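You operate a simulated robot arm through the tools that you are given. There is no shell and no other tool.

Carry out the task below with a simulated robot arm. There is one attempt and no reset: what you move stays moved.

JOB
Make room on the steel tray for the red gauge. At the end: the red gauge stands where the gold brass bush stood; the gold brass bush from the steel tray is in the left bench drawer; whatever was shut is shut again. Leave all else as you found it, and nothing knocked over (what rides in a drawer may roll over).
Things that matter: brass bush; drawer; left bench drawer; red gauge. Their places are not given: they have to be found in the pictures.

Only the result counts: the job must be done as asked and must still hold three seconds after the hand-in. Knocking over, shifting, dropping, spilling or breaking anything else fails it.

ROBOT AND FRAMES
A 7-joint arm with a two-finger parallel gripper, fixed in place. Base frame: the origin is on the floor under the middle of its stand, x ahead of it, y to its left, z up. Readings come in mm, degrees, newtons and seconds.
With the tool pointing down near the work surface it reaches from about 240 to 680 mm from the base axis. Its first joint turns from -66.0 to 66.0 degrees. Payload 2.4 kg.
The tool frame sits at the grasp point between the pads (the TCP): z along the fingers, y along the line on which they close. The tips reach 30 mm beyond it. Largest opening 94 mm; finger width 28, thickness 10; the body of the gripper, 50 by 96 mm, starts 55 mm behind the TCP.
Orientation is that of the tool frame in the base frame, as a unit quaternion [w, x, y, z]. With the fingers straight down and closing along the base's y, the tool's x points along the base's -x, its y along +y and its z along -z.

CONTROLS
- The arm moves only by the tool jog_arm. Its argument "increments" is text: rows parted by semicolons, each of 7 numbers parted by spaces: the finger opening in mm, from 0 to 94, then the shift along the tool's x, y, z in mm, then the turn, a rotation vector about the tool's x, y, z in degrees. In form: fingers x y z rx ry rz; .... A call has 1 to 20 rows; each row is the pose to reach, as a shift and turn from the pose commanded when the call began, along the tool's axes at that moment. Each row takes 0.2 s and may step no farther than 50 mm and 8.6 degrees from the row before; otherwise, or with a gripper value out of range, the whole call is refused. Where a pose cannot be reached the arm comes as near as it can. A force on the tool above 40 N (or 10 N above the force at the start of the call, whichever is more), or a blocked arm, ends the call early, and 0.2 s more pass. The fingers move at their own pace (about 153 mm/s each) and stop on an object; they squeeze with about 43 N. The grip force told is the motor's: it shows also when the fingers shut on nothing. Time passes only in rows, and 0.2 s behind the last, so rows that repeat a pose let the fingers close. It gives the time, the measured TCP pose, the force on the tool (base axes), the opening and the grip force at its end, in the units of the frame above (readings bear some noise), with the torque about the TCP (base axes, N m) and any sound that the robot's microphone picked up.
- Cameras (640 x 400 px; columns grow to the right, rows downward): "scene" is fixed at [33.5, 487.3, 1455.7]; the picture's right is [-0.66, -0.75, 0.00], its down [-0.48, 0.41, -0.78] and it looks along [0.58, -0.51, -0.63] (base axes); focal length 282 px, centre (320, 200). "wrist" rides on the gripper at [76, 14, -102] in the tool frame; the picture's right is [-0.18, 0.98, 0.00], its down [-0.75, -0.14, -0.64] and it looks along [-0.63, -0.12, 0.77] (tool axes); focal length 243 px, centre (320, 200).
- snapshot(camera): a new picture of that camera. The clock stands still meanwhile.
- probe_pixels(camera, pixels): there is no depth. For up to 12 entries [column, row, z] of the newest picture of that camera ("zoom" is the newest enlarged one), the place [x, y] in the base frame at which the ray of that pixel passes the height z, good to about 2 mm, but the place of the scene camera against the robot may be out by one fixed shift of up to 25 mm in any direction. The clock stands still meanwhile.
- inspect(camera, box): a new picture of the part [left, top, right, bottom] of that camera's present view, enlarged. The clock stands still meanwhile.
- job_done(): hands the job in; it is judged then, once.

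Open the gripper and draw the arm clear of the work before you hand the job in, unless the task says otherwise.

The tools are called by a JSON object that holds its "fn" and its "kwargs". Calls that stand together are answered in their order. jog_arm: Moves the arm, as the interface text tells. Its arguments: {"type":"object","properties":{"increments":{"type":"string"}},"required":["increments"]} The other tools are called the same way: snapshot (camera) takes a picture; probe_pixels (camera, pixels) gives the place at which the rays of pixels pass given heights; inspect (camera, box) takes an enlarged picture of a part of a camera's view; job_done () hands the job in.

At the start:

```text
t: 0.0
eef_pos: [376.1, -45.6, 1225.4]
orientation: [0.0, -0.001, 1.0, -0.001]
wrist_force: [-0.2, -0.7, 0.3]
torque: [0.01, 0.03, -0.02]
opening: 93.9
gripper_force: 0.0
```

scene: 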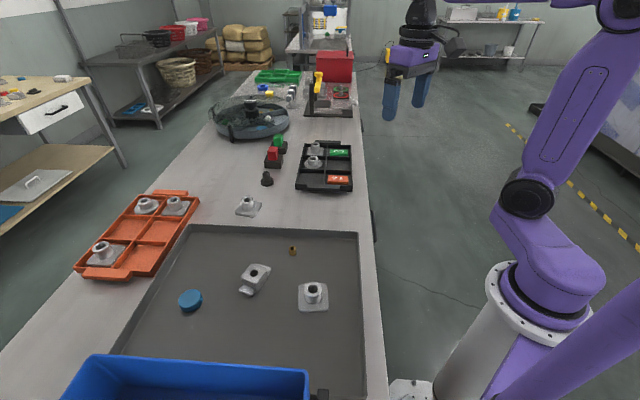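
wrist: 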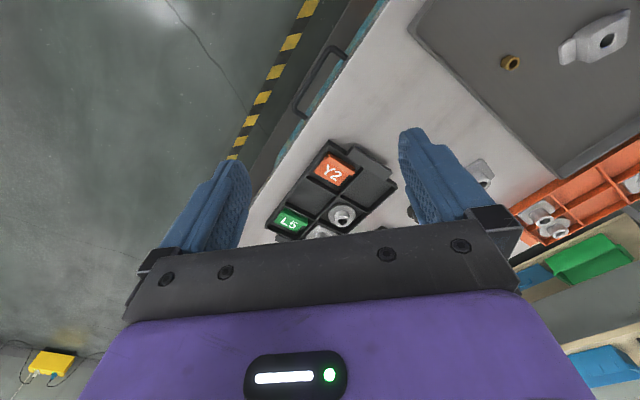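

I start by looking closely at the scene: the tray with a small gold bush near (293,250), and the items near (275,152), to find the red gauge and the drawer.

{"fn": "inspect", "kwargs": {"camera": "scene", "box": [220, 120, 400, 240]}}

{"fn": "inspect", "kwargs": {"camera": "scene", "box": [200, 40, 380, 150]}}

{"fn": "inspect", "kwargs": {"camera": "scene", "box": [60, 220, 400, 400]}}

{"fn": "inspect", "kwargs": {"camera": "wrist", "box": [220, 0, 640, 260]}}

```text
3.33 times, centred on (310, 180) of scene
```

zoom: 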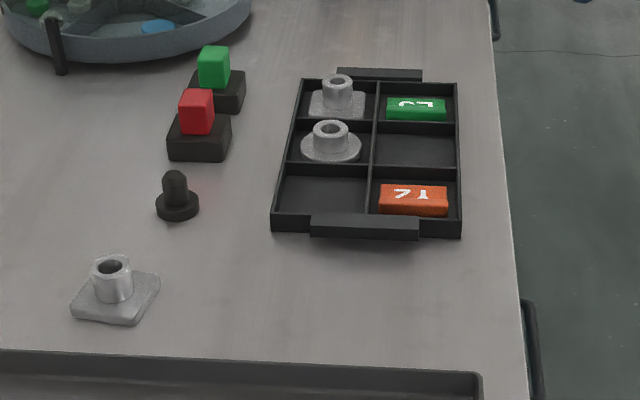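

```text
3.56 times, centred on (290, 95) of scene
```

zoom: 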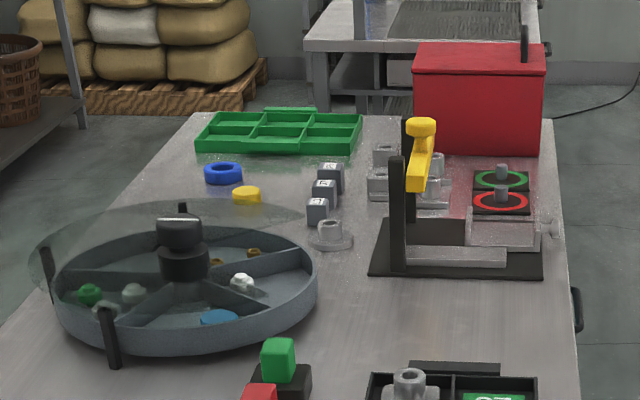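

```text
1.88 times, centred on (230, 310) of scene
```

zoom: 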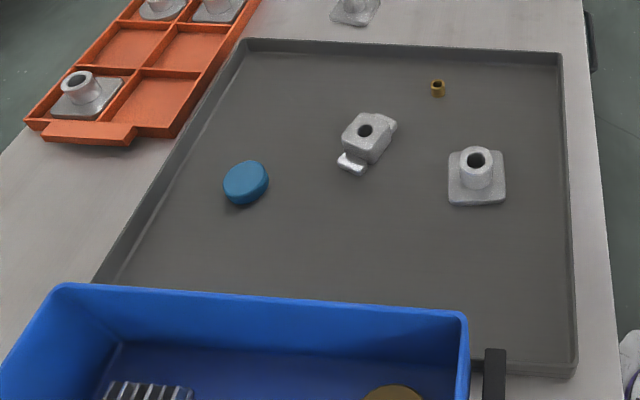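

```text
1.52 times, centred on (430, 130) of wrist
```

zoom: 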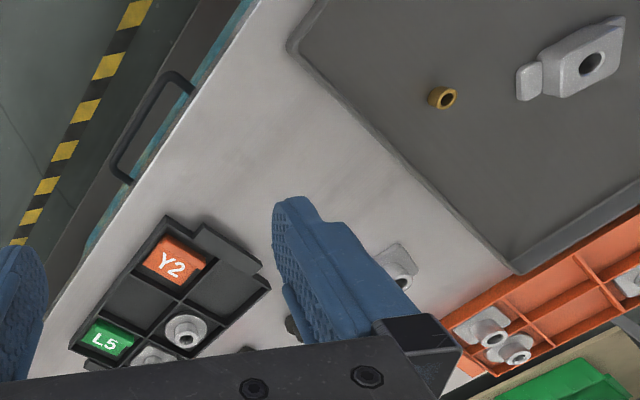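

The brass bush shows at scene (293,250) and wrist (510,62). I probe both at several heights to find the table height by agreement, and look closely at gauge candidates.

{"fn": "snapshot", "kwargs": {"camera": "scene"}}

{"fn": "snapshot", "kwargs": {"camera": "wrist"}}

{"fn": "probe_pixels", "kwargs": {"camera": "scene", "pixels": [[293, 250, 700], [293, 250, 750], [293, 250, 800], [293, 250, 850], [293, 250, 900], [293, 250, 950], [340, 180, 700], [340, 180, 800], [340, 180, 900]]}}

{"fn": "probe_pixels", "kwargs": {"camera": "wrist", "pixels": [[510, 62, 700], [510, 62, 750], [510, 62, 800], [510, 62, 850], [510, 62, 900], [510, 62, 950], [334, 170, 700], [334, 170, 800], [334, 170, 900]]}}

{"fn": "inspect", "kwargs": {"camera": "scene", "box": [300, 70, 370, 114]}}

{"fn": "inspect", "kwargs": {"camera": "scene", "box": [255, 125, 305, 190]}}

```text
taken
```

scene: 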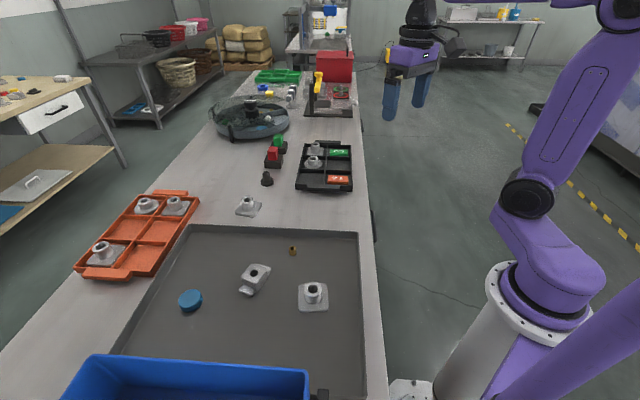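

```text
taken
```

wrist: 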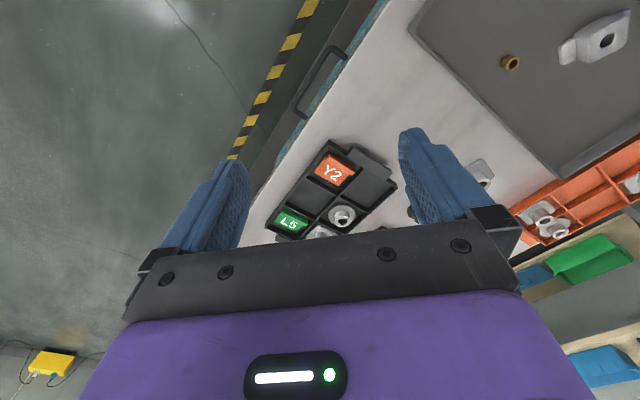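

```text
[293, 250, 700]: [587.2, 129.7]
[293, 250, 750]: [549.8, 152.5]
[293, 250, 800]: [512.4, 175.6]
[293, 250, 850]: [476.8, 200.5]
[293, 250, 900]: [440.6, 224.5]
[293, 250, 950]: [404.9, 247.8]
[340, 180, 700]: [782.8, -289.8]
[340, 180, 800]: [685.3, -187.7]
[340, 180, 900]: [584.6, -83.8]
```

```text
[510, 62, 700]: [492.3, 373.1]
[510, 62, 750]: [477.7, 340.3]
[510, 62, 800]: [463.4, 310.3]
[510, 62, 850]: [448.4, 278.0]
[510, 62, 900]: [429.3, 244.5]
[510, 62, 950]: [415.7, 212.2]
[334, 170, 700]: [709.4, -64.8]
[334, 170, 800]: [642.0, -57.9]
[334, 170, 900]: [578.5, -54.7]
```

```text
9.09 times, centred on (335, 92) of scene
```

zoom: 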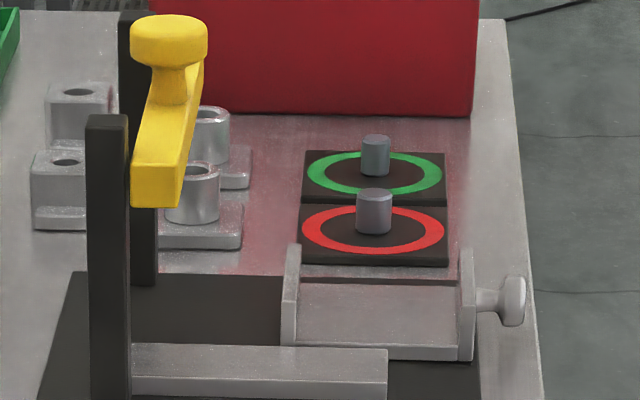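

```text
6.15 times, centred on (280, 158) of scene
```

zoom: 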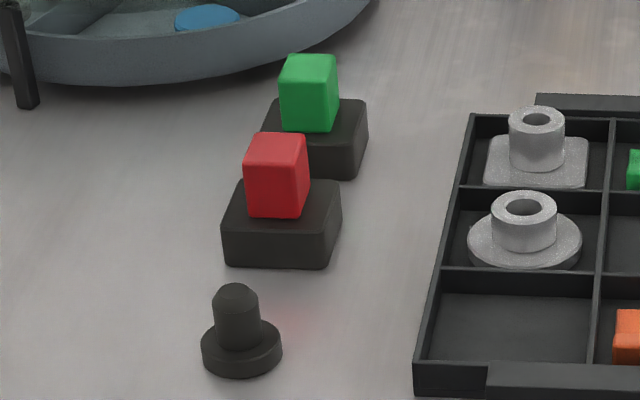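

Agreement is near z≈920 for both. I probe the gauge candidates, table front edge and handles at that height to learn the layout and reach.

{"fn": "probe_pixels", "kwargs": {"camera": "scene", "pixels": [[341, 96, 920], [341, 89, 920], [273, 163, 910], [280, 148, 910], [267, 184, 910], [293, 253, 910], [357, 110, 910], [372, 230, 910], [387, 395, 910], [374, 225, 830], [362, 118, 830], [190, 226, 910]]}}

{"fn": "probe_pixels", "kwargs": {"camera": "wrist", "pixels": [[318, 85, 830], [318, 85, 800], [345, 52, 830], [300, 115, 830], [415, 10, 910], [270, 190, 910], [385, 3, 910]]}}

{"fn": "inspect", "kwargs": {"camera": "wrist", "box": [240, 0, 440, 180]}}

{"fn": "inspect", "kwargs": {"camera": "scene", "box": [340, 90, 410, 270]}}

{"fn": "inspect", "kwargs": {"camera": "scene", "box": [270, 230, 320, 265]}}

```text
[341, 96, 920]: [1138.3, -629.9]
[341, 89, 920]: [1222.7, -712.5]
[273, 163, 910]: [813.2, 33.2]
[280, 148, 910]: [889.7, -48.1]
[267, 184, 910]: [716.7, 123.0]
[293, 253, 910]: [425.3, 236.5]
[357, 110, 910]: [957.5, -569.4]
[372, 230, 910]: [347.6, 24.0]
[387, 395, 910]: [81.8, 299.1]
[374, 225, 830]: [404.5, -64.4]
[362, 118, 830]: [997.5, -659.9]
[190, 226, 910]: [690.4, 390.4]
```

```text
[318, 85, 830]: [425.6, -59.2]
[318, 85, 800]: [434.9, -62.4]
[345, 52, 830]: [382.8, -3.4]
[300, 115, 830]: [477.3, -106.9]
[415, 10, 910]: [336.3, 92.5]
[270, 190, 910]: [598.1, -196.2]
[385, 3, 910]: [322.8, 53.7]
```

```text
2.22 times, centred on (340, 90) of wrist
```

zoom: 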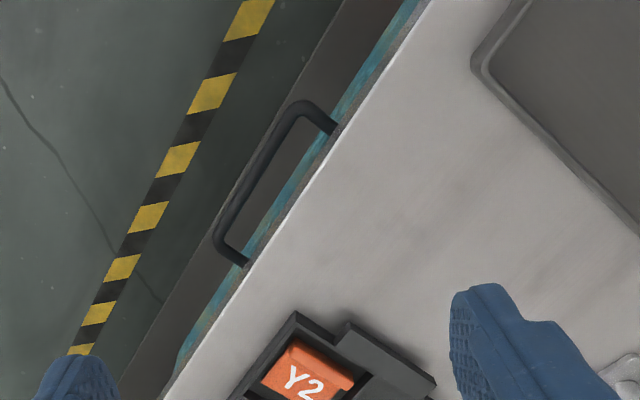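

```text
2.22 times, centred on (375, 180) of scene
```

zoom: 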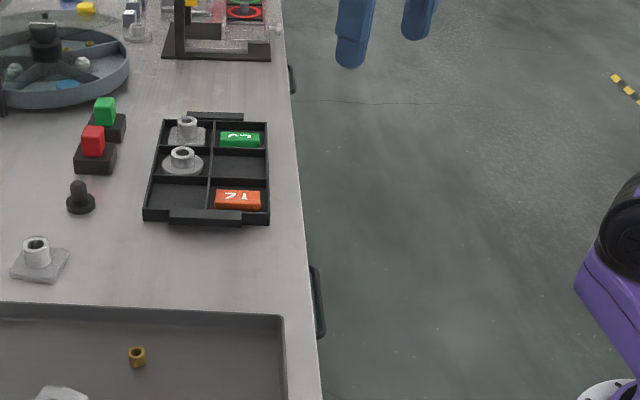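

```text
11.43 times, centred on (295, 248) of scene
```

zoom: 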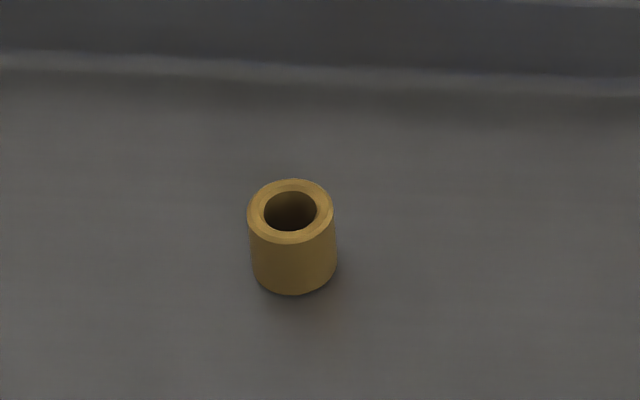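

The bench edge runs diagonally (direction ≈(-0.7,0.7)); one handle is near (425,-60) and another far off near (1000,-660). The red block on a black base at scene (273,155) is about (800,40). I tilt the tool outward to look at it with the wrist camera from high up.

{"fn": "jog_arm", "kwargs": {"increments": "94 0 0 0 0 -8 0; 94 0 0 0 0 -16 0; 94 0 0 0 0 -24 0; 94 0 0 0 0 -32 0; 94 0 0 0 0 -32 0"}}

{"fn": "snapshot", "kwargs": {"camera": "wrist"}}

{"fn": "snapshot", "kwargs": {"camera": "scene"}}

```text
t: 1.2
eef_pos: [375.5, -46.1, 1224.6]
orientation: [0.276, 0.0, 0.961, -0.001]
wrist_force: [0.2, 0.4, 0.8]
torque: [-0.01, 0.02, 0.04]
opening: 94.2
gripper_force: 0.0
```

```text
taken
```

wrist: 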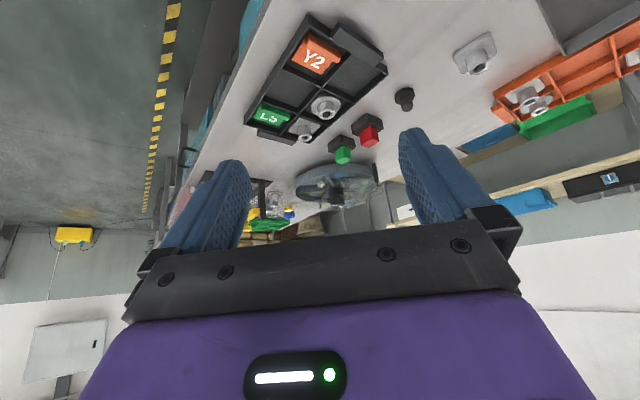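

```text
taken
```

scene: 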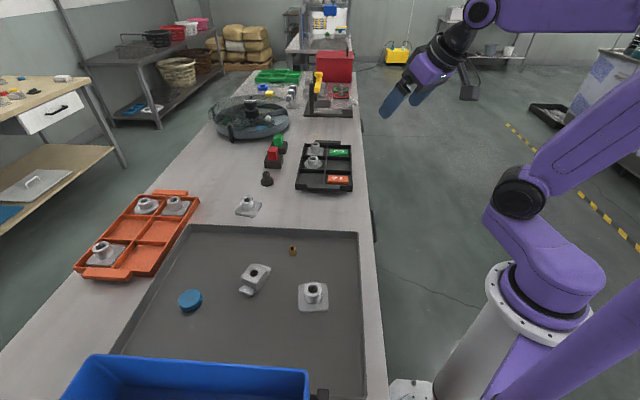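

The red block on its black base is visible at wrist (368,137). I probe it and other landmarks at z 900–940.

{"fn": "probe_pixels", "kwargs": {"camera": "wrist", "pixels": [[368, 136, 900], [368, 136, 920], [368, 136, 940], [358, 124, 900], [403, 100, 900], [316, 54, 900], [316, 54, 920], [475, 60, 910], [560, 52, 910], [342, 158, 920], [326, 107, 920]]}}

{"fn": "probe_pixels", "kwargs": {"camera": "scene", "pixels": [[273, 149, 900], [273, 149, 920], [273, 149, 940], [340, 180, 900], [340, 180, 920], [247, 205, 910], [190, 226, 910], [358, 232, 910], [278, 140, 920], [313, 161, 920]]}}

{"fn": "inspect", "kwargs": {"camera": "wrist", "box": [240, 0, 440, 180]}}

```text
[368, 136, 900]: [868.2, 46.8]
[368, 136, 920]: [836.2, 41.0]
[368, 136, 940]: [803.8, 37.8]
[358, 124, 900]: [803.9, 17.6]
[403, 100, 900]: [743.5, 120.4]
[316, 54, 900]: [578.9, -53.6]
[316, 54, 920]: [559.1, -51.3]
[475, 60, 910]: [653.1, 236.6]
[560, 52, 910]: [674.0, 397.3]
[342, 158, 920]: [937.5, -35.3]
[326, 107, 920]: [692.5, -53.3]
```

```text
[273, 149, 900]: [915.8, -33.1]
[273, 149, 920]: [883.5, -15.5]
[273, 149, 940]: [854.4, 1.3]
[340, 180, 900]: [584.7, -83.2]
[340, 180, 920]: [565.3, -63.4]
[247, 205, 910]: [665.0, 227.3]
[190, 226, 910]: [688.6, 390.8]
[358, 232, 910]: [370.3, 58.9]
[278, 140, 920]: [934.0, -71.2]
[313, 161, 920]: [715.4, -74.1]
```

```text
2.22 times, centred on (340, 90) of wrist
```

zoom: 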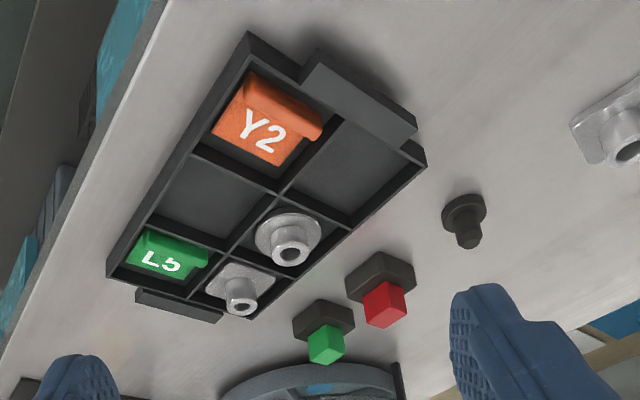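

The views suggest the red-block gauge is around (800–820, 35). I zoom in on it in both cameras to measure it more exactly, and into the blue bin for other candidates.

{"fn": "inspect", "kwargs": {"camera": "wrist", "box": [320, 90, 420, 170]}}

{"fn": "inspect", "kwargs": {"camera": "scene", "box": [60, 340, 330, 400]}}

{"fn": "inspect", "kwargs": {"camera": "wrist", "box": [160, 160, 400, 250]}}

{"fn": "inspect", "kwargs": {"camera": "scene", "box": [0, 60, 120, 230]}}

```text
5.00 times, centred on (370, 130) of wrist
```

zoom: 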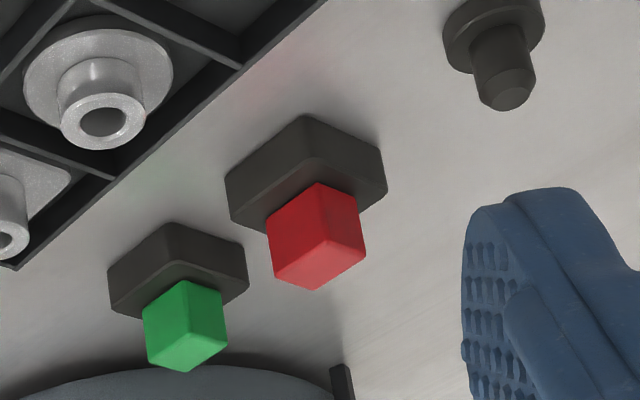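

```text
2.37 times, centred on (195, 370) of scene
```

zoom: 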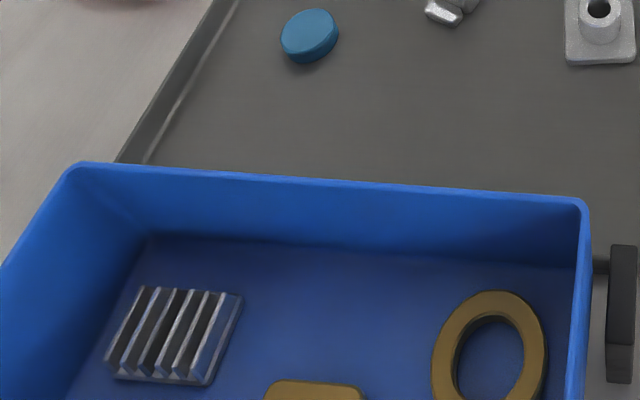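

```text
2.67 times, centred on (280, 205) of wrist
```

zoom: 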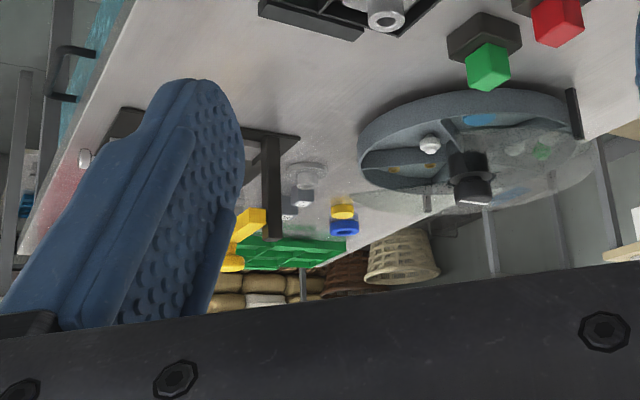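

```text
2.35 times, centred on (60, 145) of scene
```

zoom: 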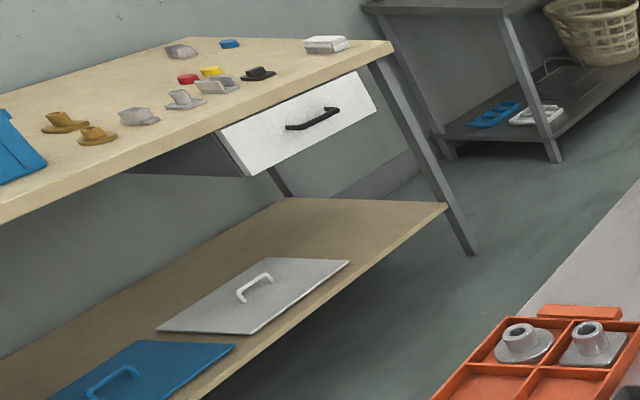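

I re-zoom on the gauge with the wrist camera so I can probe its base corners and the block's top.

{"fn": "inspect", "kwargs": {"camera": "wrist", "box": [320, 90, 420, 170]}}

{"fn": "probe_pixels", "kwargs": {"camera": "zoom", "pixels": [[306, 115, 880], [306, 115, 890], [226, 178, 880], [383, 150, 880], [318, 250, 930], [318, 250, 940], [316, 288, 940], [316, 288, 950], [318, 184, 920], [318, 184, 940], [360, 255, 940], [270, 270, 940]]}}

{"fn": "inspect", "kwargs": {"camera": "scene", "box": [255, 125, 305, 190]}}

{"fn": "probe_pixels", "kwargs": {"camera": "zoom", "pixels": [[226, 267, 880], [226, 267, 890], [326, 268, 880], [341, 190, 880], [277, 215, 920], [277, 142, 930], [277, 142, 940], [277, 142, 950], [246, 162, 940], [300, 163, 940]]}}

```text
5.00 times, centred on (370, 130) of wrist
```

zoom: 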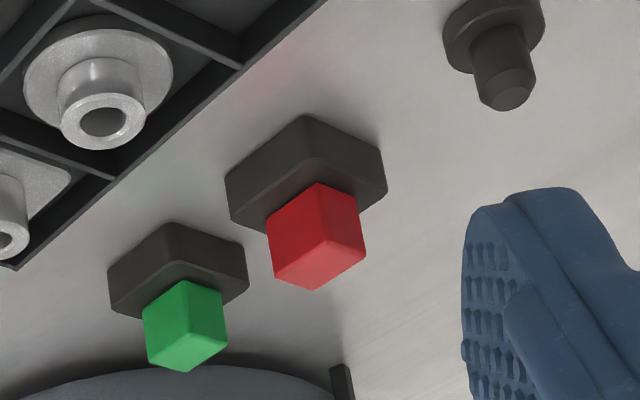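

```text
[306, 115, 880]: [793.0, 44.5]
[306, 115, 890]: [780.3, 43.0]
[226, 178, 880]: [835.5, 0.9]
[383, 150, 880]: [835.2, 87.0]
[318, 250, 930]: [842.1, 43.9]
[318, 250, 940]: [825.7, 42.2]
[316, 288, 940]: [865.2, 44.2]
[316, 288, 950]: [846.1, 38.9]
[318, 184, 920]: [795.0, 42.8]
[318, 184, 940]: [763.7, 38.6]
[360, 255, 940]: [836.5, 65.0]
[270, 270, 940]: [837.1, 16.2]
```

```text
6.15 times, centred on (280, 158) of scene
```

zoom: 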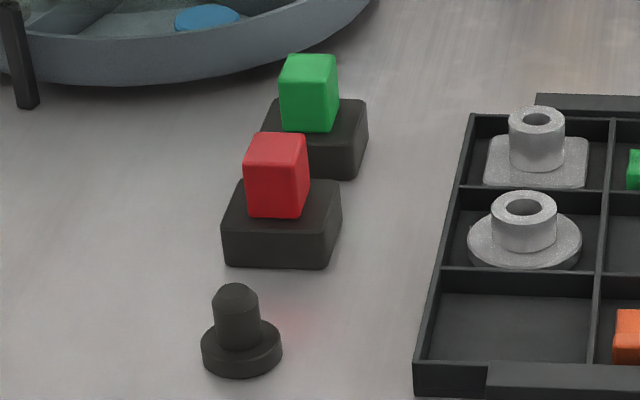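

```text
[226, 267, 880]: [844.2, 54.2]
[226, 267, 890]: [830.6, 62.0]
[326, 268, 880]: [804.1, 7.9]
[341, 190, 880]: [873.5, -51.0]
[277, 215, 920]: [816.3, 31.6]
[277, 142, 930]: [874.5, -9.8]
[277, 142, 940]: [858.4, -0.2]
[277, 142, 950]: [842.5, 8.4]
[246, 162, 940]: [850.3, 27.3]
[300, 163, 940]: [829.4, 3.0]
```

The gauge's base centre is near (830,43), quite far out. Next I survey the drawer handle: straighten the tool and lower toward (400,-100,1050).

{"fn": "jog_arm", "kwargs": {"increments": "94 14 -11 32 0 8 0; 94 29 -22 64 0 16 0; 94 43 -32 97 0 24 0; 94 58 -43 129 0 32 0; 94 72 -54 161 0 32 0; 94 72 -54 161 0 32 0"}}

{"fn": "jog_arm", "kwargs": {"increments": "94 0 0 0 0 0 -8; 94 0 0 0 0 0 -16; 94 0 0 0 0 0 -24; 94 0 0 0 0 0 -32; 94 0 0 0 0 0 -40; 94 0 0 0 0 0 -45; 94 0 0 0 0 0 -45"}}

{"fn": "snapshot", "kwargs": {"camera": "wrist"}}

{"fn": "snapshot", "kwargs": {"camera": "scene"}}

```text
t: 2.6
eef_pos: [398.6, -99.8, 1049.2]
orientation: [0.0, 0.0, 1.0, 0.0]
wrist_force: [-0.4, -0.3, -0.1]
torque: [0.02, 0.02, -0.01]
opening: 94.2
gripper_force: 0.0
```

```text
t: 4.2
eef_pos: [399.3, -101.1, 1049.9]
orientation: [-0.001, -0.384, 0.923, 0.0]
wrist_force: [-0.2, -0.4, 0.3]
torque: [-0.03, -0.01, -0.03]
opening: 93.9
gripper_force: 0.1
```

```text
taken
```

wrist: 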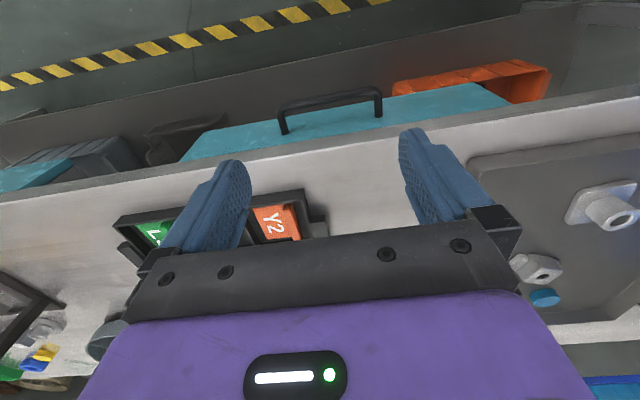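

```text
taken
```

scene: 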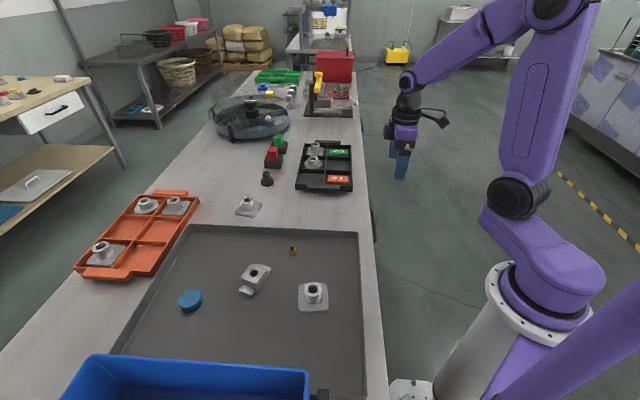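

A teal drawer front with a dark bar handle shows at wrist (280–380, 90–130), just below the bench edge. I zoom in and probe handle and edges.

{"fn": "inspect", "kwargs": {"camera": "wrist", "box": [170, 40, 570, 200]}}

{"fn": "probe_pixels", "kwargs": {"camera": "wrist", "pixels": [[330, 99, 860], [330, 99, 830], [330, 99, 800], [280, 108, 830], [380, 90, 830], [280, 108, 800], [380, 90, 800], [285, 130, 830], [380, 112, 830], [330, 140, 880], [275, 225, 890]]}}

```text
1.60 times, centred on (370, 120) of wrist
```

zoom: 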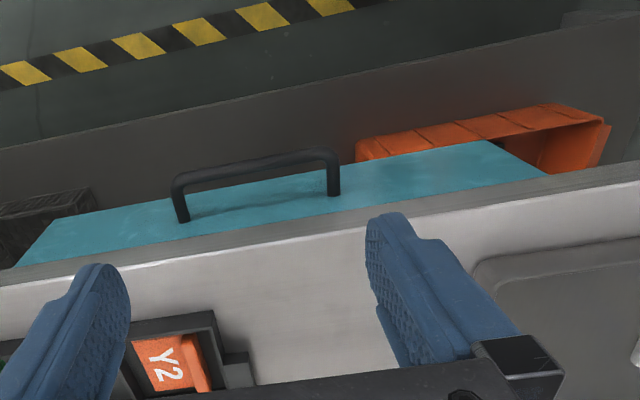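

```text
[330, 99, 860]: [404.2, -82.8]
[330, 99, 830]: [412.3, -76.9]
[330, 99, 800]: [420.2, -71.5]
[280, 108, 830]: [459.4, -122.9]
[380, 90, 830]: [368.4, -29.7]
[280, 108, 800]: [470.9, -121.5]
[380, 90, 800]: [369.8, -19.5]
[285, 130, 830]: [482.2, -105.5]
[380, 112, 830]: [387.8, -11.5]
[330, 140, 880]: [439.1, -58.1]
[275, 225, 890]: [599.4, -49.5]
```

The bar handle is about 100 mm wide around (412,-77), z≈810–830. I back off toward the robot and lower for a second, flatter view to triangulate its height.

{"fn": "jog_arm", "kwargs": {"increments": "94 33 0 33 0 0 0; 94 66 0 66 0 0 0; 94 98 0 100 0 0 0; 94 98 0 100 0 0 0"}}

{"fn": "snapshot", "kwargs": {"camera": "wrist"}}

{"fn": "inspect", "kwargs": {"camera": "wrist", "box": [120, 60, 520, 260]}}

```text
t: 5.2
eef_pos: [331.6, -170.5, 951.2]
orientation: [0.0, -0.383, 0.924, 0.0]
wrist_force: [0.7, 0.3, 0.3]
torque: [0.01, 0.0, -0.02]
opening: 93.7
gripper_force: 0.1
```

```text
taken
```

wrist: 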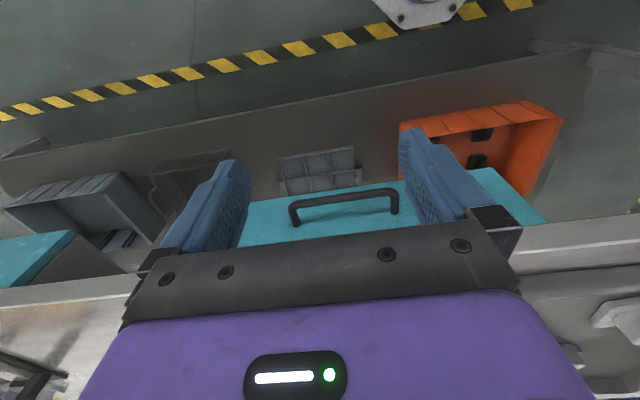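

```text
1.60 times, centred on (320, 160) of wrist
```

zoom: 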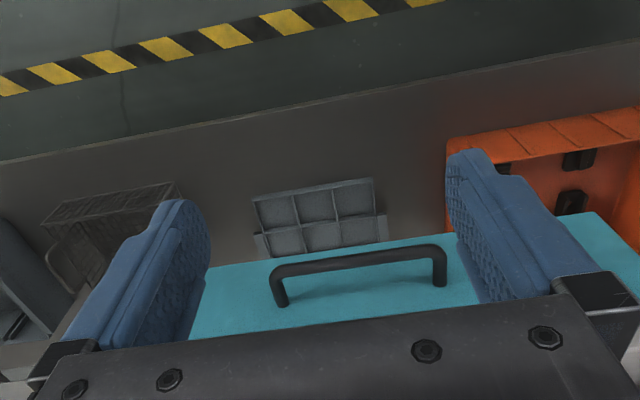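

Handle corners now at (290,204) and (397,190). I probe these at several heights to compare with the previous view.

{"fn": "probe_pixels", "kwargs": {"camera": "wrist", "pixels": [[290, 204, 850], [397, 190, 850], [290, 204, 830], [397, 190, 830], [290, 204, 810], [397, 190, 810], [296, 225, 830], [398, 212, 830], [246, 203, 780], [400, 181, 780], [244, 247, 840], [545, 222, 840]]}}

```text
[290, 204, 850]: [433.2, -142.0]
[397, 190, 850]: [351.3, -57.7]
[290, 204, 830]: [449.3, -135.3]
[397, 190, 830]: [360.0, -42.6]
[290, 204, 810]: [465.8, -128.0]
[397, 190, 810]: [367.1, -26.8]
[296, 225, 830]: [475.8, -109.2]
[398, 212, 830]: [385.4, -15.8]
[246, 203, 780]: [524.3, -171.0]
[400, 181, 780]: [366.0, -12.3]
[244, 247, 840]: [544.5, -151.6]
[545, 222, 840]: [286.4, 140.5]
```

Triangulation puts the handle bar at about (420,-71,801), about 145 mm long, running along the bench. Next I look closely at the brass bush: raise, then move over the tray to about (400,215,1040).

{"fn": "jog_arm", "kwargs": {"increments": "94 0 0 -45 0 0 0; 94 0 0 -90 0 0 0; 94 -36 26 -90 0 0 0; 94 -72 52 -90 0 0 0; 94 -108 78 -90 0 0 0; 94 -144 104 -90 0 0 0; 94 -180 130 -90 0 0 0; 94 -216 156 -90 0 0 0; 94 -252 182 -90 0 0 0; 94 -288 208 -90 0 0 0; 94 -320 224 -90 0 0 0; 94 -320 224 -90 0 0 0"}}

{"fn": "snapshot", "kwargs": {"camera": "wrist"}}

{"fn": "snapshot", "kwargs": {"camera": "scene"}}

```text
t: 7.8
eef_pos: [397.3, 216.7, 1040.5]
orientation: [-0.001, -0.383, 0.924, 0.001]
wrist_force: [0.5, -0.3, -0.1]
torque: [-0.03, 0.02, 0.02]
opening: 93.8
gripper_force: 0.1
```

```text
taken
```

wrist: 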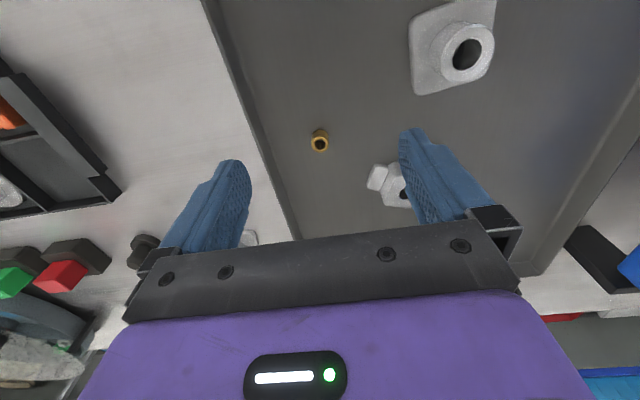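

```text
taken
```

scene: 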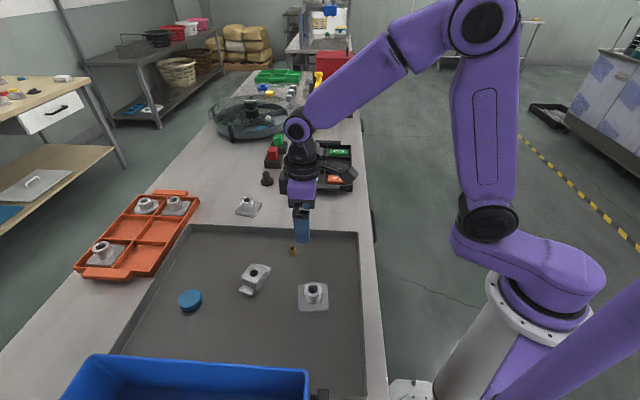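

The bush is at wrist (319,140). There is also something red at wrist (565,317); I zoom into that and the bush.

{"fn": "inspect", "kwargs": {"camera": "wrist", "box": [500, 220, 640, 400]}}

{"fn": "inspect", "kwargs": {"camera": "wrist", "box": [0, 200, 160, 400]}}

{"fn": "inspect", "kwargs": {"camera": "wrist", "box": [290, 115, 350, 165]}}

{"fn": "probe_pixels", "kwargs": {"camera": "zoom", "pixels": [[310, 200, 880], [310, 200, 890], [310, 200, 900], [320, 230, 890], [320, 230, 900], [320, 230, 910]]}}

```text
2.22 times, centred on (570, 310) of wrist
```

zoom: 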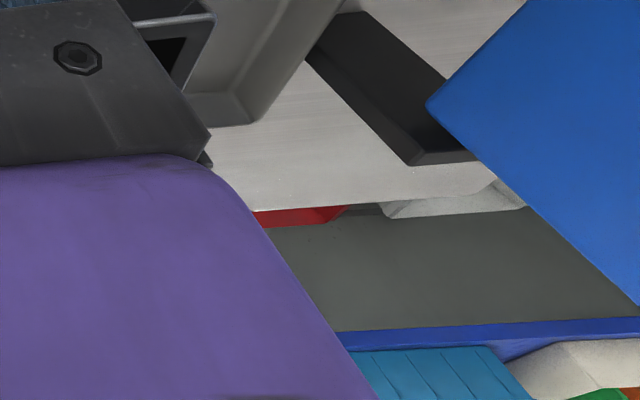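

```text
2.00 times, centred on (80, 300) of wrist
```

zoom: 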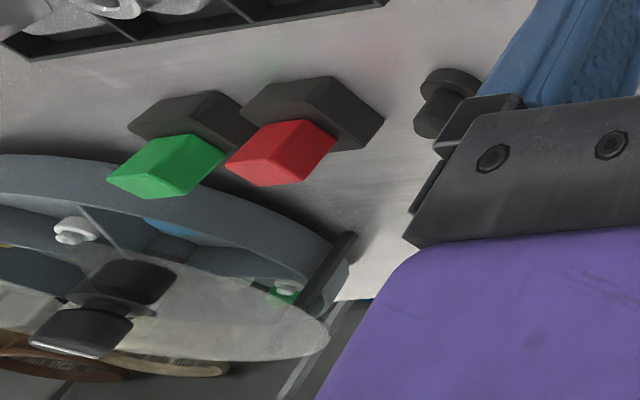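

```text
8.00 times, centred on (320, 140) of wrist
```

zoom: 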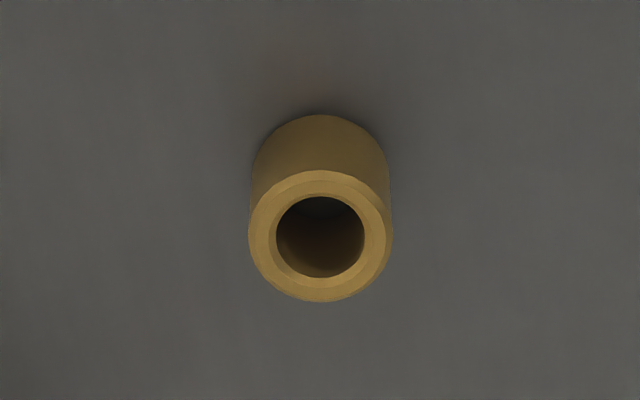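

```text
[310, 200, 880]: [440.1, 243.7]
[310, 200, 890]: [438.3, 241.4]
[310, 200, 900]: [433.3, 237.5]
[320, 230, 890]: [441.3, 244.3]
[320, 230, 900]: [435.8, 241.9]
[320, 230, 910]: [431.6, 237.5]
```

The bush is about 19 mm in diameter near (438,242). I move closer over it, fingers at 40 mm, to fix its position and the tray height by a second view.

{"fn": "jog_arm", "kwargs": {"increments": "40 -23 -5 30 0 0 0; 40 -47 -10 60 0 0 0; 40 -47 -10 80 0 0 0; 40 -47 -10 80 0 0 0"}}

{"fn": "snapshot", "kwargs": {"camera": "wrist"}}

{"fn": "inspect", "kwargs": {"camera": "wrist", "box": [280, 100, 360, 180]}}

```text
t: 8.8
eef_pos: [439.4, 241.8, 960.3]
orientation: [0.0, -0.382, 0.924, -0.001]
wrist_force: [0.7, 0.5, 0.2]
torque: [0.01, 0.02, -0.01]
opening: 39.7
gripper_force: 0.0
```

```text
taken
```

wrist: 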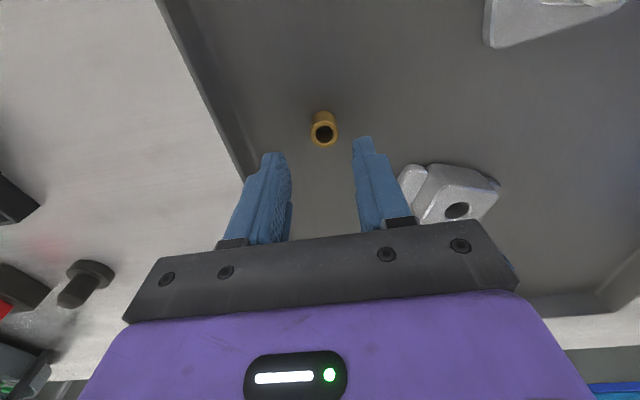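

```text
5.00 times, centred on (320, 140) of wrist
```

zoom: 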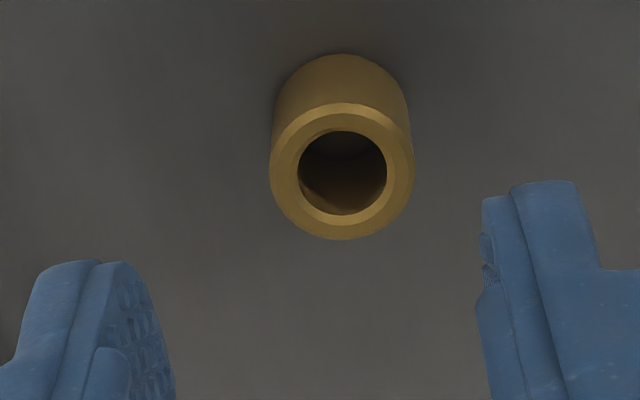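

The top ring centre is at zoom (341,171). I probe at several heights to intersect with the previous view.

{"fn": "probe_pixels", "kwargs": {"camera": "zoom", "pixels": [[341, 171, 880], [341, 171, 890], [341, 171, 900], [341, 171, 910], [343, 55, 860], [343, 55, 870], [343, 55, 880], [343, 55, 890], [270, 171, 890], [413, 171, 890], [341, 103, 890], [341, 240, 890]]}}

```text
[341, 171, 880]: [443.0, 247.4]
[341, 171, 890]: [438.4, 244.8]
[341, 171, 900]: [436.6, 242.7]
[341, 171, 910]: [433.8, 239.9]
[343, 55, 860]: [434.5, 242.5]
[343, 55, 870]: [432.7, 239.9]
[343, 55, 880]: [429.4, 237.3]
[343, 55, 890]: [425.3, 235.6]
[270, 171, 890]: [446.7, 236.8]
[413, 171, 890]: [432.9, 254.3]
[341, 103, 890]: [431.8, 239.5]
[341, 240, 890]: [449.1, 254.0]
```

The bush's top centre is at about (436.6,242.5,899), tray surface ≈881. Now I test the reach toward the gauge in free air: raise and go to about (790,40,1050), tilting 45° outward.

{"fn": "jog_arm", "kwargs": {"increments": "60 0 0 -45 0 0 0; 60 0 0 -90 0 0 0; 60 -12 -43 -90 0 -5 0; 60 -23 -87 -90 0 -10 0; 60 -35 -130 -90 0 -15 0; 60 -47 -174 -90 0 -20 0; 60 -58 -217 -90 0 -25 0; 60 -70 -261 -90 0 -30 0; 60 -82 -304 -90 0 -35 0; 60 -93 -348 -90 0 -40 0; 60 -105 -391 -90 0 -45 0; 60 -105 -391 -90 0 -45 0; 60 -105 -391 -90 0 -45 0"}}

{"fn": "snapshot", "kwargs": {"camera": "wrist"}}

{"fn": "snapshot", "kwargs": {"camera": "scene"}}

```text
t: 11.6
eef_pos: [789.0, 37.0, 1051.7]
orientation: [0.353, -0.353, 0.854, 0.145]
wrist_force: [0.5, -0.1, 0.4]
torque: [0.02, 0.03, -0.01]
opening: 59.8
gripper_force: 0.1
```

```text
taken
```

wrist: 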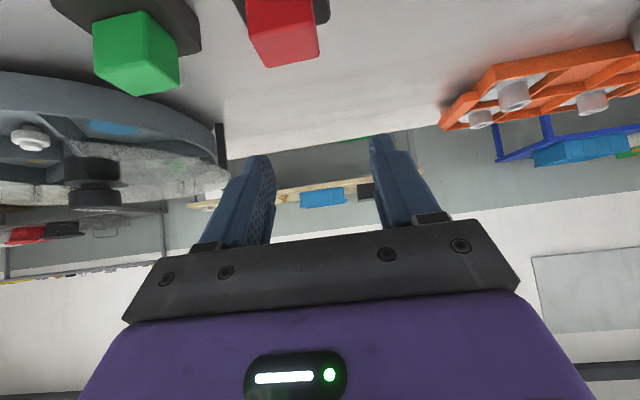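

```text
taken
```

scene: 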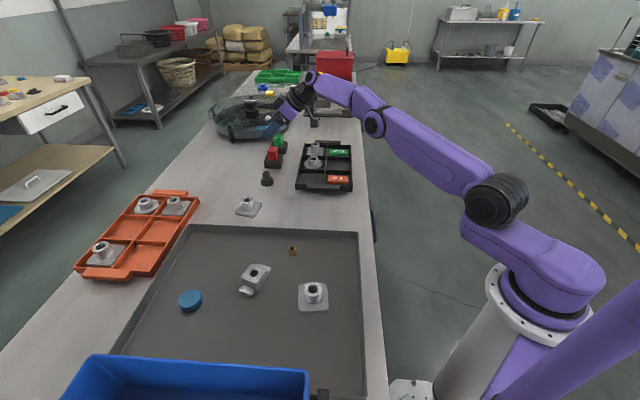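

The arm reaches (789,37,1052) at 45° tilt, so the gauge is in range. I back off 150 mm along the approach direction to see the whole red gauge and measure it.

{"fn": "jog_arm", "kwargs": {"increments": "60 35 0 -35 0 0 0; 60 70 0 -70 0 0 0; 60 106 0 -106 0 0 0; 60 106 0 -106 0 0 0"}}

{"fn": "snapshot", "kwargs": {"camera": "wrist"}}

{"fn": "inspect", "kwargs": {"camera": "wrist", "box": [200, 0, 400, 140]}}

```text
refused: row 3 steps farther than a row can; nothing moved
```

```text
taken
```

wrist: 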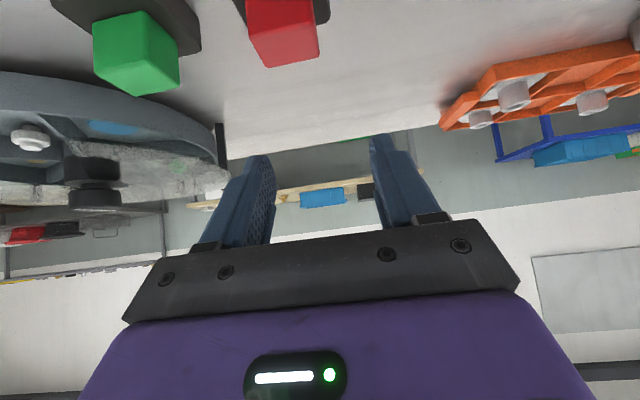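

```text
2.86 times, centred on (300, 70) of wrist
```

zoom: 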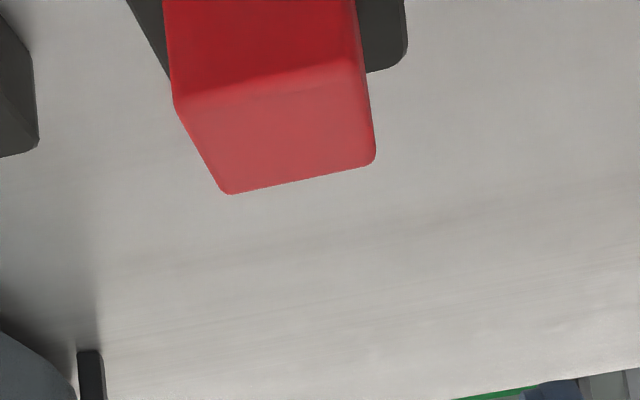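

The row step was slightly over 50 mm; I repeat with smaller steps.

{"fn": "jog_arm", "kwargs": {"increments": "60 27 0 -27 0 0 0; 60 54 0 -54 0 0 0; 60 80 0 -80 0 0 0; 60 106 0 -106 0 0 0; 60 106 0 -106 0 0 0"}}

{"fn": "snapshot", "kwargs": {"camera": "wrist"}}

{"fn": "inspect", "kwargs": {"camera": "wrist", "box": [200, 0, 400, 140]}}

```text
t: 12.8
eef_pos: [683.8, -66.0, 1050.4]
orientation: [0.353, -0.354, 0.854, 0.147]
wrist_force: [0.2, 0.8, -0.3]
torque: [-0.03, 0.0, -0.01]
opening: 60.2
gripper_force: 0.0
```

```text
taken
```

wrist: 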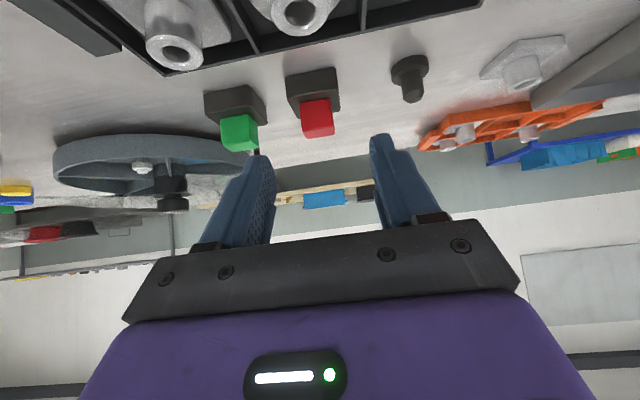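

```text
2.86 times, centred on (300, 70) of wrist
```

zoom: 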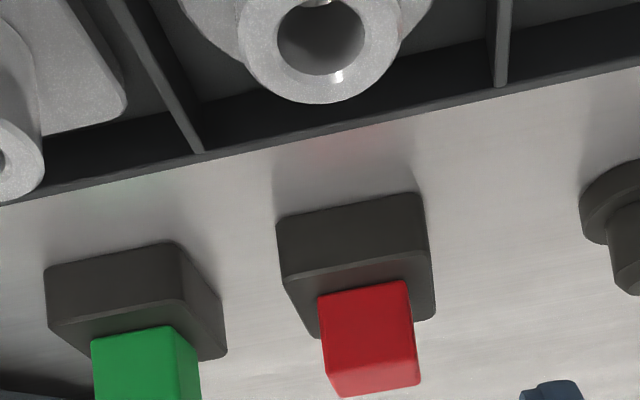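

I probe the gauge's base and cube corners in this zoom at plausible heights.

{"fn": "probe_pixels", "kwargs": {"camera": "zoom", "pixels": [[278, 220, 878], [415, 193, 878], [278, 220, 885], [415, 193, 885], [284, 282, 905], [428, 252, 905], [318, 296, 905], [406, 281, 905], [325, 372, 940], [413, 358, 940], [340, 397, 940], [419, 383, 940]]}}

```text
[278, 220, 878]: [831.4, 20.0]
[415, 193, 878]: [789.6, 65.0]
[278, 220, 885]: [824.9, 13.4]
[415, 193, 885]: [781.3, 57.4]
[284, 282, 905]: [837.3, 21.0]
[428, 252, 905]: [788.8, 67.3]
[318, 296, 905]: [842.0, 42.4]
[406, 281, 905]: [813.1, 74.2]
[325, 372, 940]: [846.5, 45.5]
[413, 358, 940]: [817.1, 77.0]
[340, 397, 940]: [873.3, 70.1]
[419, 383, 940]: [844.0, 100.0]
```

The cube's front face is near n≈626 (distance along the bench normal), top z≈942, centre around (837,68) with base ≈61 mm square on the bench at ≈877. I test reach by moving to a pre-grasp point 70 mm short of it, still clear.

{"fn": "jog_arm", "kwargs": {"increments": "60 -16 -4 38 0 0 0; 60 -33 -7 76 0 0 0; 60 -49 -11 114 0 0 0; 60 -65 -14 151 0 0 0; 60 -65 -14 151 0 0 0; 60 -65 -14 151 0 0 0"}}

{"fn": "snapshot", "kwargs": {"camera": "wrist"}}

{"fn": "snapshot", "kwargs": {"camera": "scene"}}

```text
t: 14.2
eef_pos: [792.1, 35.1, 989.3]
orientation: [0.354, -0.353, 0.854, 0.147]
wrist_force: [0.3, 0.0, 0.1]
torque: [0.01, 0.0, 0.02]
opening: 59.7
gripper_force: 0.1
out of reach, approached as far as the arm can: row 4, 5, 6
```

```text
taken
```

wrist: 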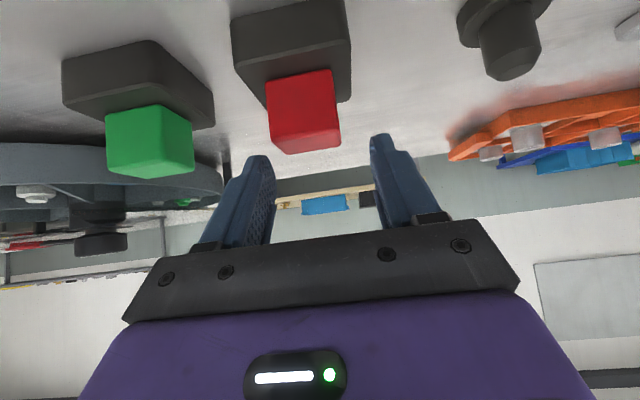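

```text
taken
```

scene: 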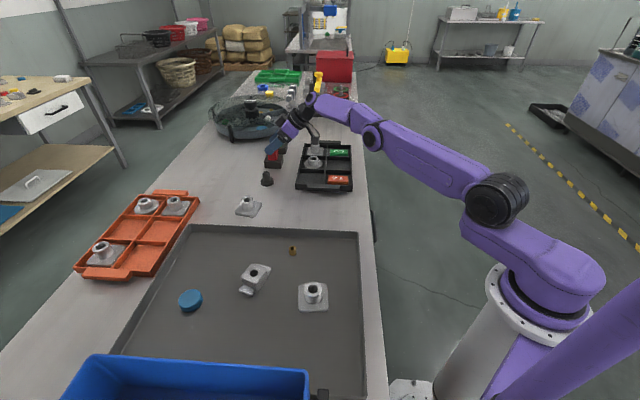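

At 45° tilt the arm tops out near r≈793 mm; the gauge will need a flatter approach later, with the camera on top. First I do the drawer: retreat, straighten and turn the tool so that it closes across the handle bar.

{"fn": "jog_arm", "kwargs": {"increments": "60 18 0 -36 0 6.4 0; 60 36 0 -72 0 12.8 0; 60 53 0 -108 0 19.2 0; 60 71 0 -145 0 25.6 0; 60 89 0 -181 0 32 0; 60 107 0 -217 0 38.5 0; 60 124 0 -253 0 45 0; 60 124 0 -253 0 45 0"}}

{"fn": "jog_arm", "kwargs": {"increments": "60 18 17 7 0 0 8.2; 60 36 34 15 0 0 16.4; 60 54 50 22 0 0 24.6; 60 72 67 29 0 0 32.8; 60 90 84 36 0 0 41; 60 108 100 44 0 0 49.2; 60 126 117 51 0 0 57.4; 60 144 134 58 0 0 65.6; 60 162 150 65 0 0 73.8; 60 180 167 73 0 0 82; 60 198 184 80 0 0 90; 60 198 184 80 0 0 90"}}

{"fn": "snapshot", "kwargs": {"camera": "wrist"}}

{"fn": "snapshot", "kwargs": {"camera": "scene"}}

```text
t: 16.0
eef_pos: [604.7, -155.1, 1078.8]
orientation: [-0.001, -0.383, 0.924, -0.001]
wrist_force: [0.2, -0.2, 0.0]
torque: [-0.01, 0.03, -0.02]
opening: 60.0
gripper_force: 0.1
```

```text
t: 18.6
eef_pos: [333.5, -163.5, 1001.7]
orientation: [0.0, 0.383, 0.924, 0.001]
wrist_force: [0.6, -0.2, -0.3]
torque: [0.0, 0.02, 0.02]
opening: 60.1
gripper_force: 0.1
```

```text
taken
```

wrist: 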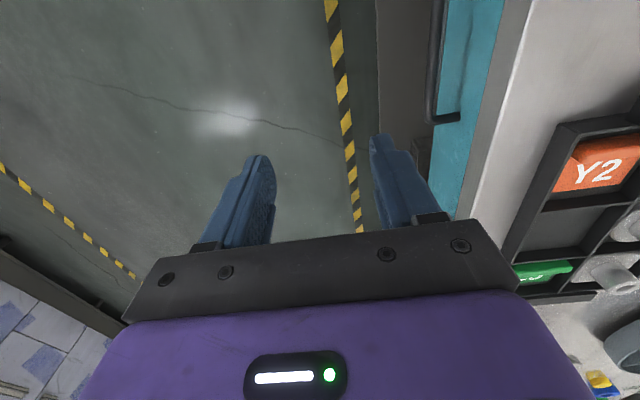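

```text
taken
```

scene: 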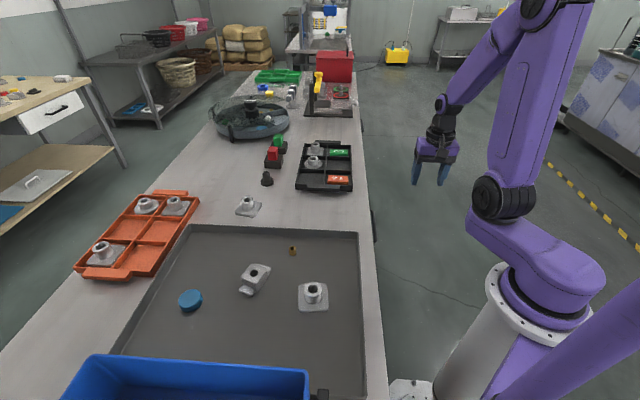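

The tool now closes across the bar; handle visible at wrist (437,20–118). I probe the bar, its leg base, drawer face and table edge to verify clearances.

{"fn": "inspect", "kwargs": {"camera": "wrist", "box": [380, 0, 560, 160]}}

{"fn": "probe_pixels", "kwargs": {"camera": "wrist", "pixels": [[434, 60, 801], [430, 118, 801], [434, 60, 790], [434, 60, 810], [458, 118, 801], [458, 118, 790], [500, 118, 876], [486, 118, 850], [486, 118, 840], [500, 118, 880]]}}

```text
2.50 times, centred on (470, 80) of wrist
```

zoom: 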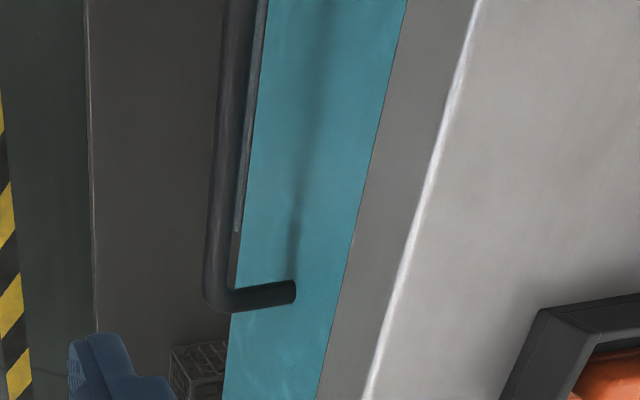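

```text
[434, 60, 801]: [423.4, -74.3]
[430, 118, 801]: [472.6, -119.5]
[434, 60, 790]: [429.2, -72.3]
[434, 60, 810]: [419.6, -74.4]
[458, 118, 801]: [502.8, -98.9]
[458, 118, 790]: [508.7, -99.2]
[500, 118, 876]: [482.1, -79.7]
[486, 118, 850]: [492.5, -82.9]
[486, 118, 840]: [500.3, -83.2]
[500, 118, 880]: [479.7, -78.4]
```

Bar centre ≈ n 247, z 800, table edge/drawer face at n ≈285, so about 33 mm gap behind the bar. I go to a pre-grasp 60 mm short of the bar with a 30° outward tilt and 30 mm opening.

{"fn": "jog_arm", "kwargs": {"increments": "30 1 22 34 -7.5 0 0; 30 2 45 68 -15 0 0; 30 3 67 102 -22.5 0 0; 30 4 89 136 -30 0 0; 30 4 89 136 -30 0 0"}}

{"fn": "snapshot", "kwargs": {"camera": "wrist"}}

{"fn": "snapshot", "kwargs": {"camera": "scene"}}

```text
t: 19.8
eef_pos: [393.0, -98.8, 865.5]
orientation: [0.099, 0.369, 0.892, 0.24]
wrist_force: [0.5, -0.2, 0.0]
torque: [-0.02, -0.01, 0.05]
opening: 29.8
gripper_force: 0.0
```

```text
taken
```

wrist: 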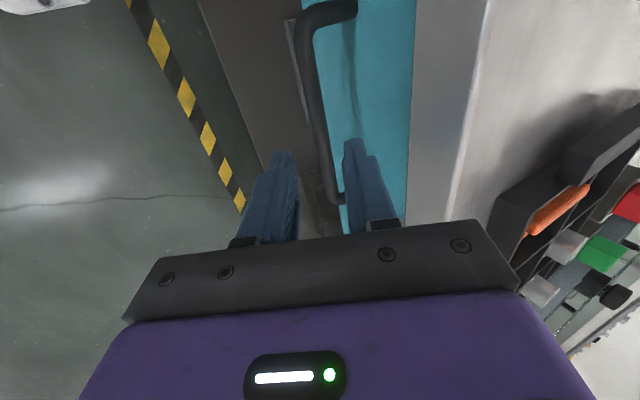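

```text
taken
```

scene: 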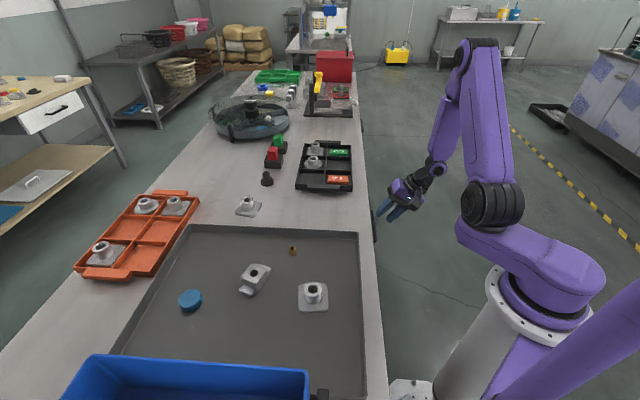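

The bar crosses near column 322 at row 129, which is just where the point 75 mm ahead of the TCP should project (320,129). I zoom to confirm before advancing.

{"fn": "inspect", "kwargs": {"camera": "wrist", "box": [240, 0, 440, 240]}}

```text
1.67 times, centred on (340, 120) of wrist
```

zoom: 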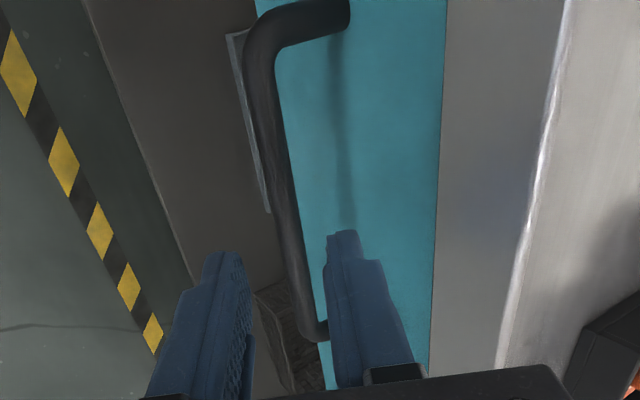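

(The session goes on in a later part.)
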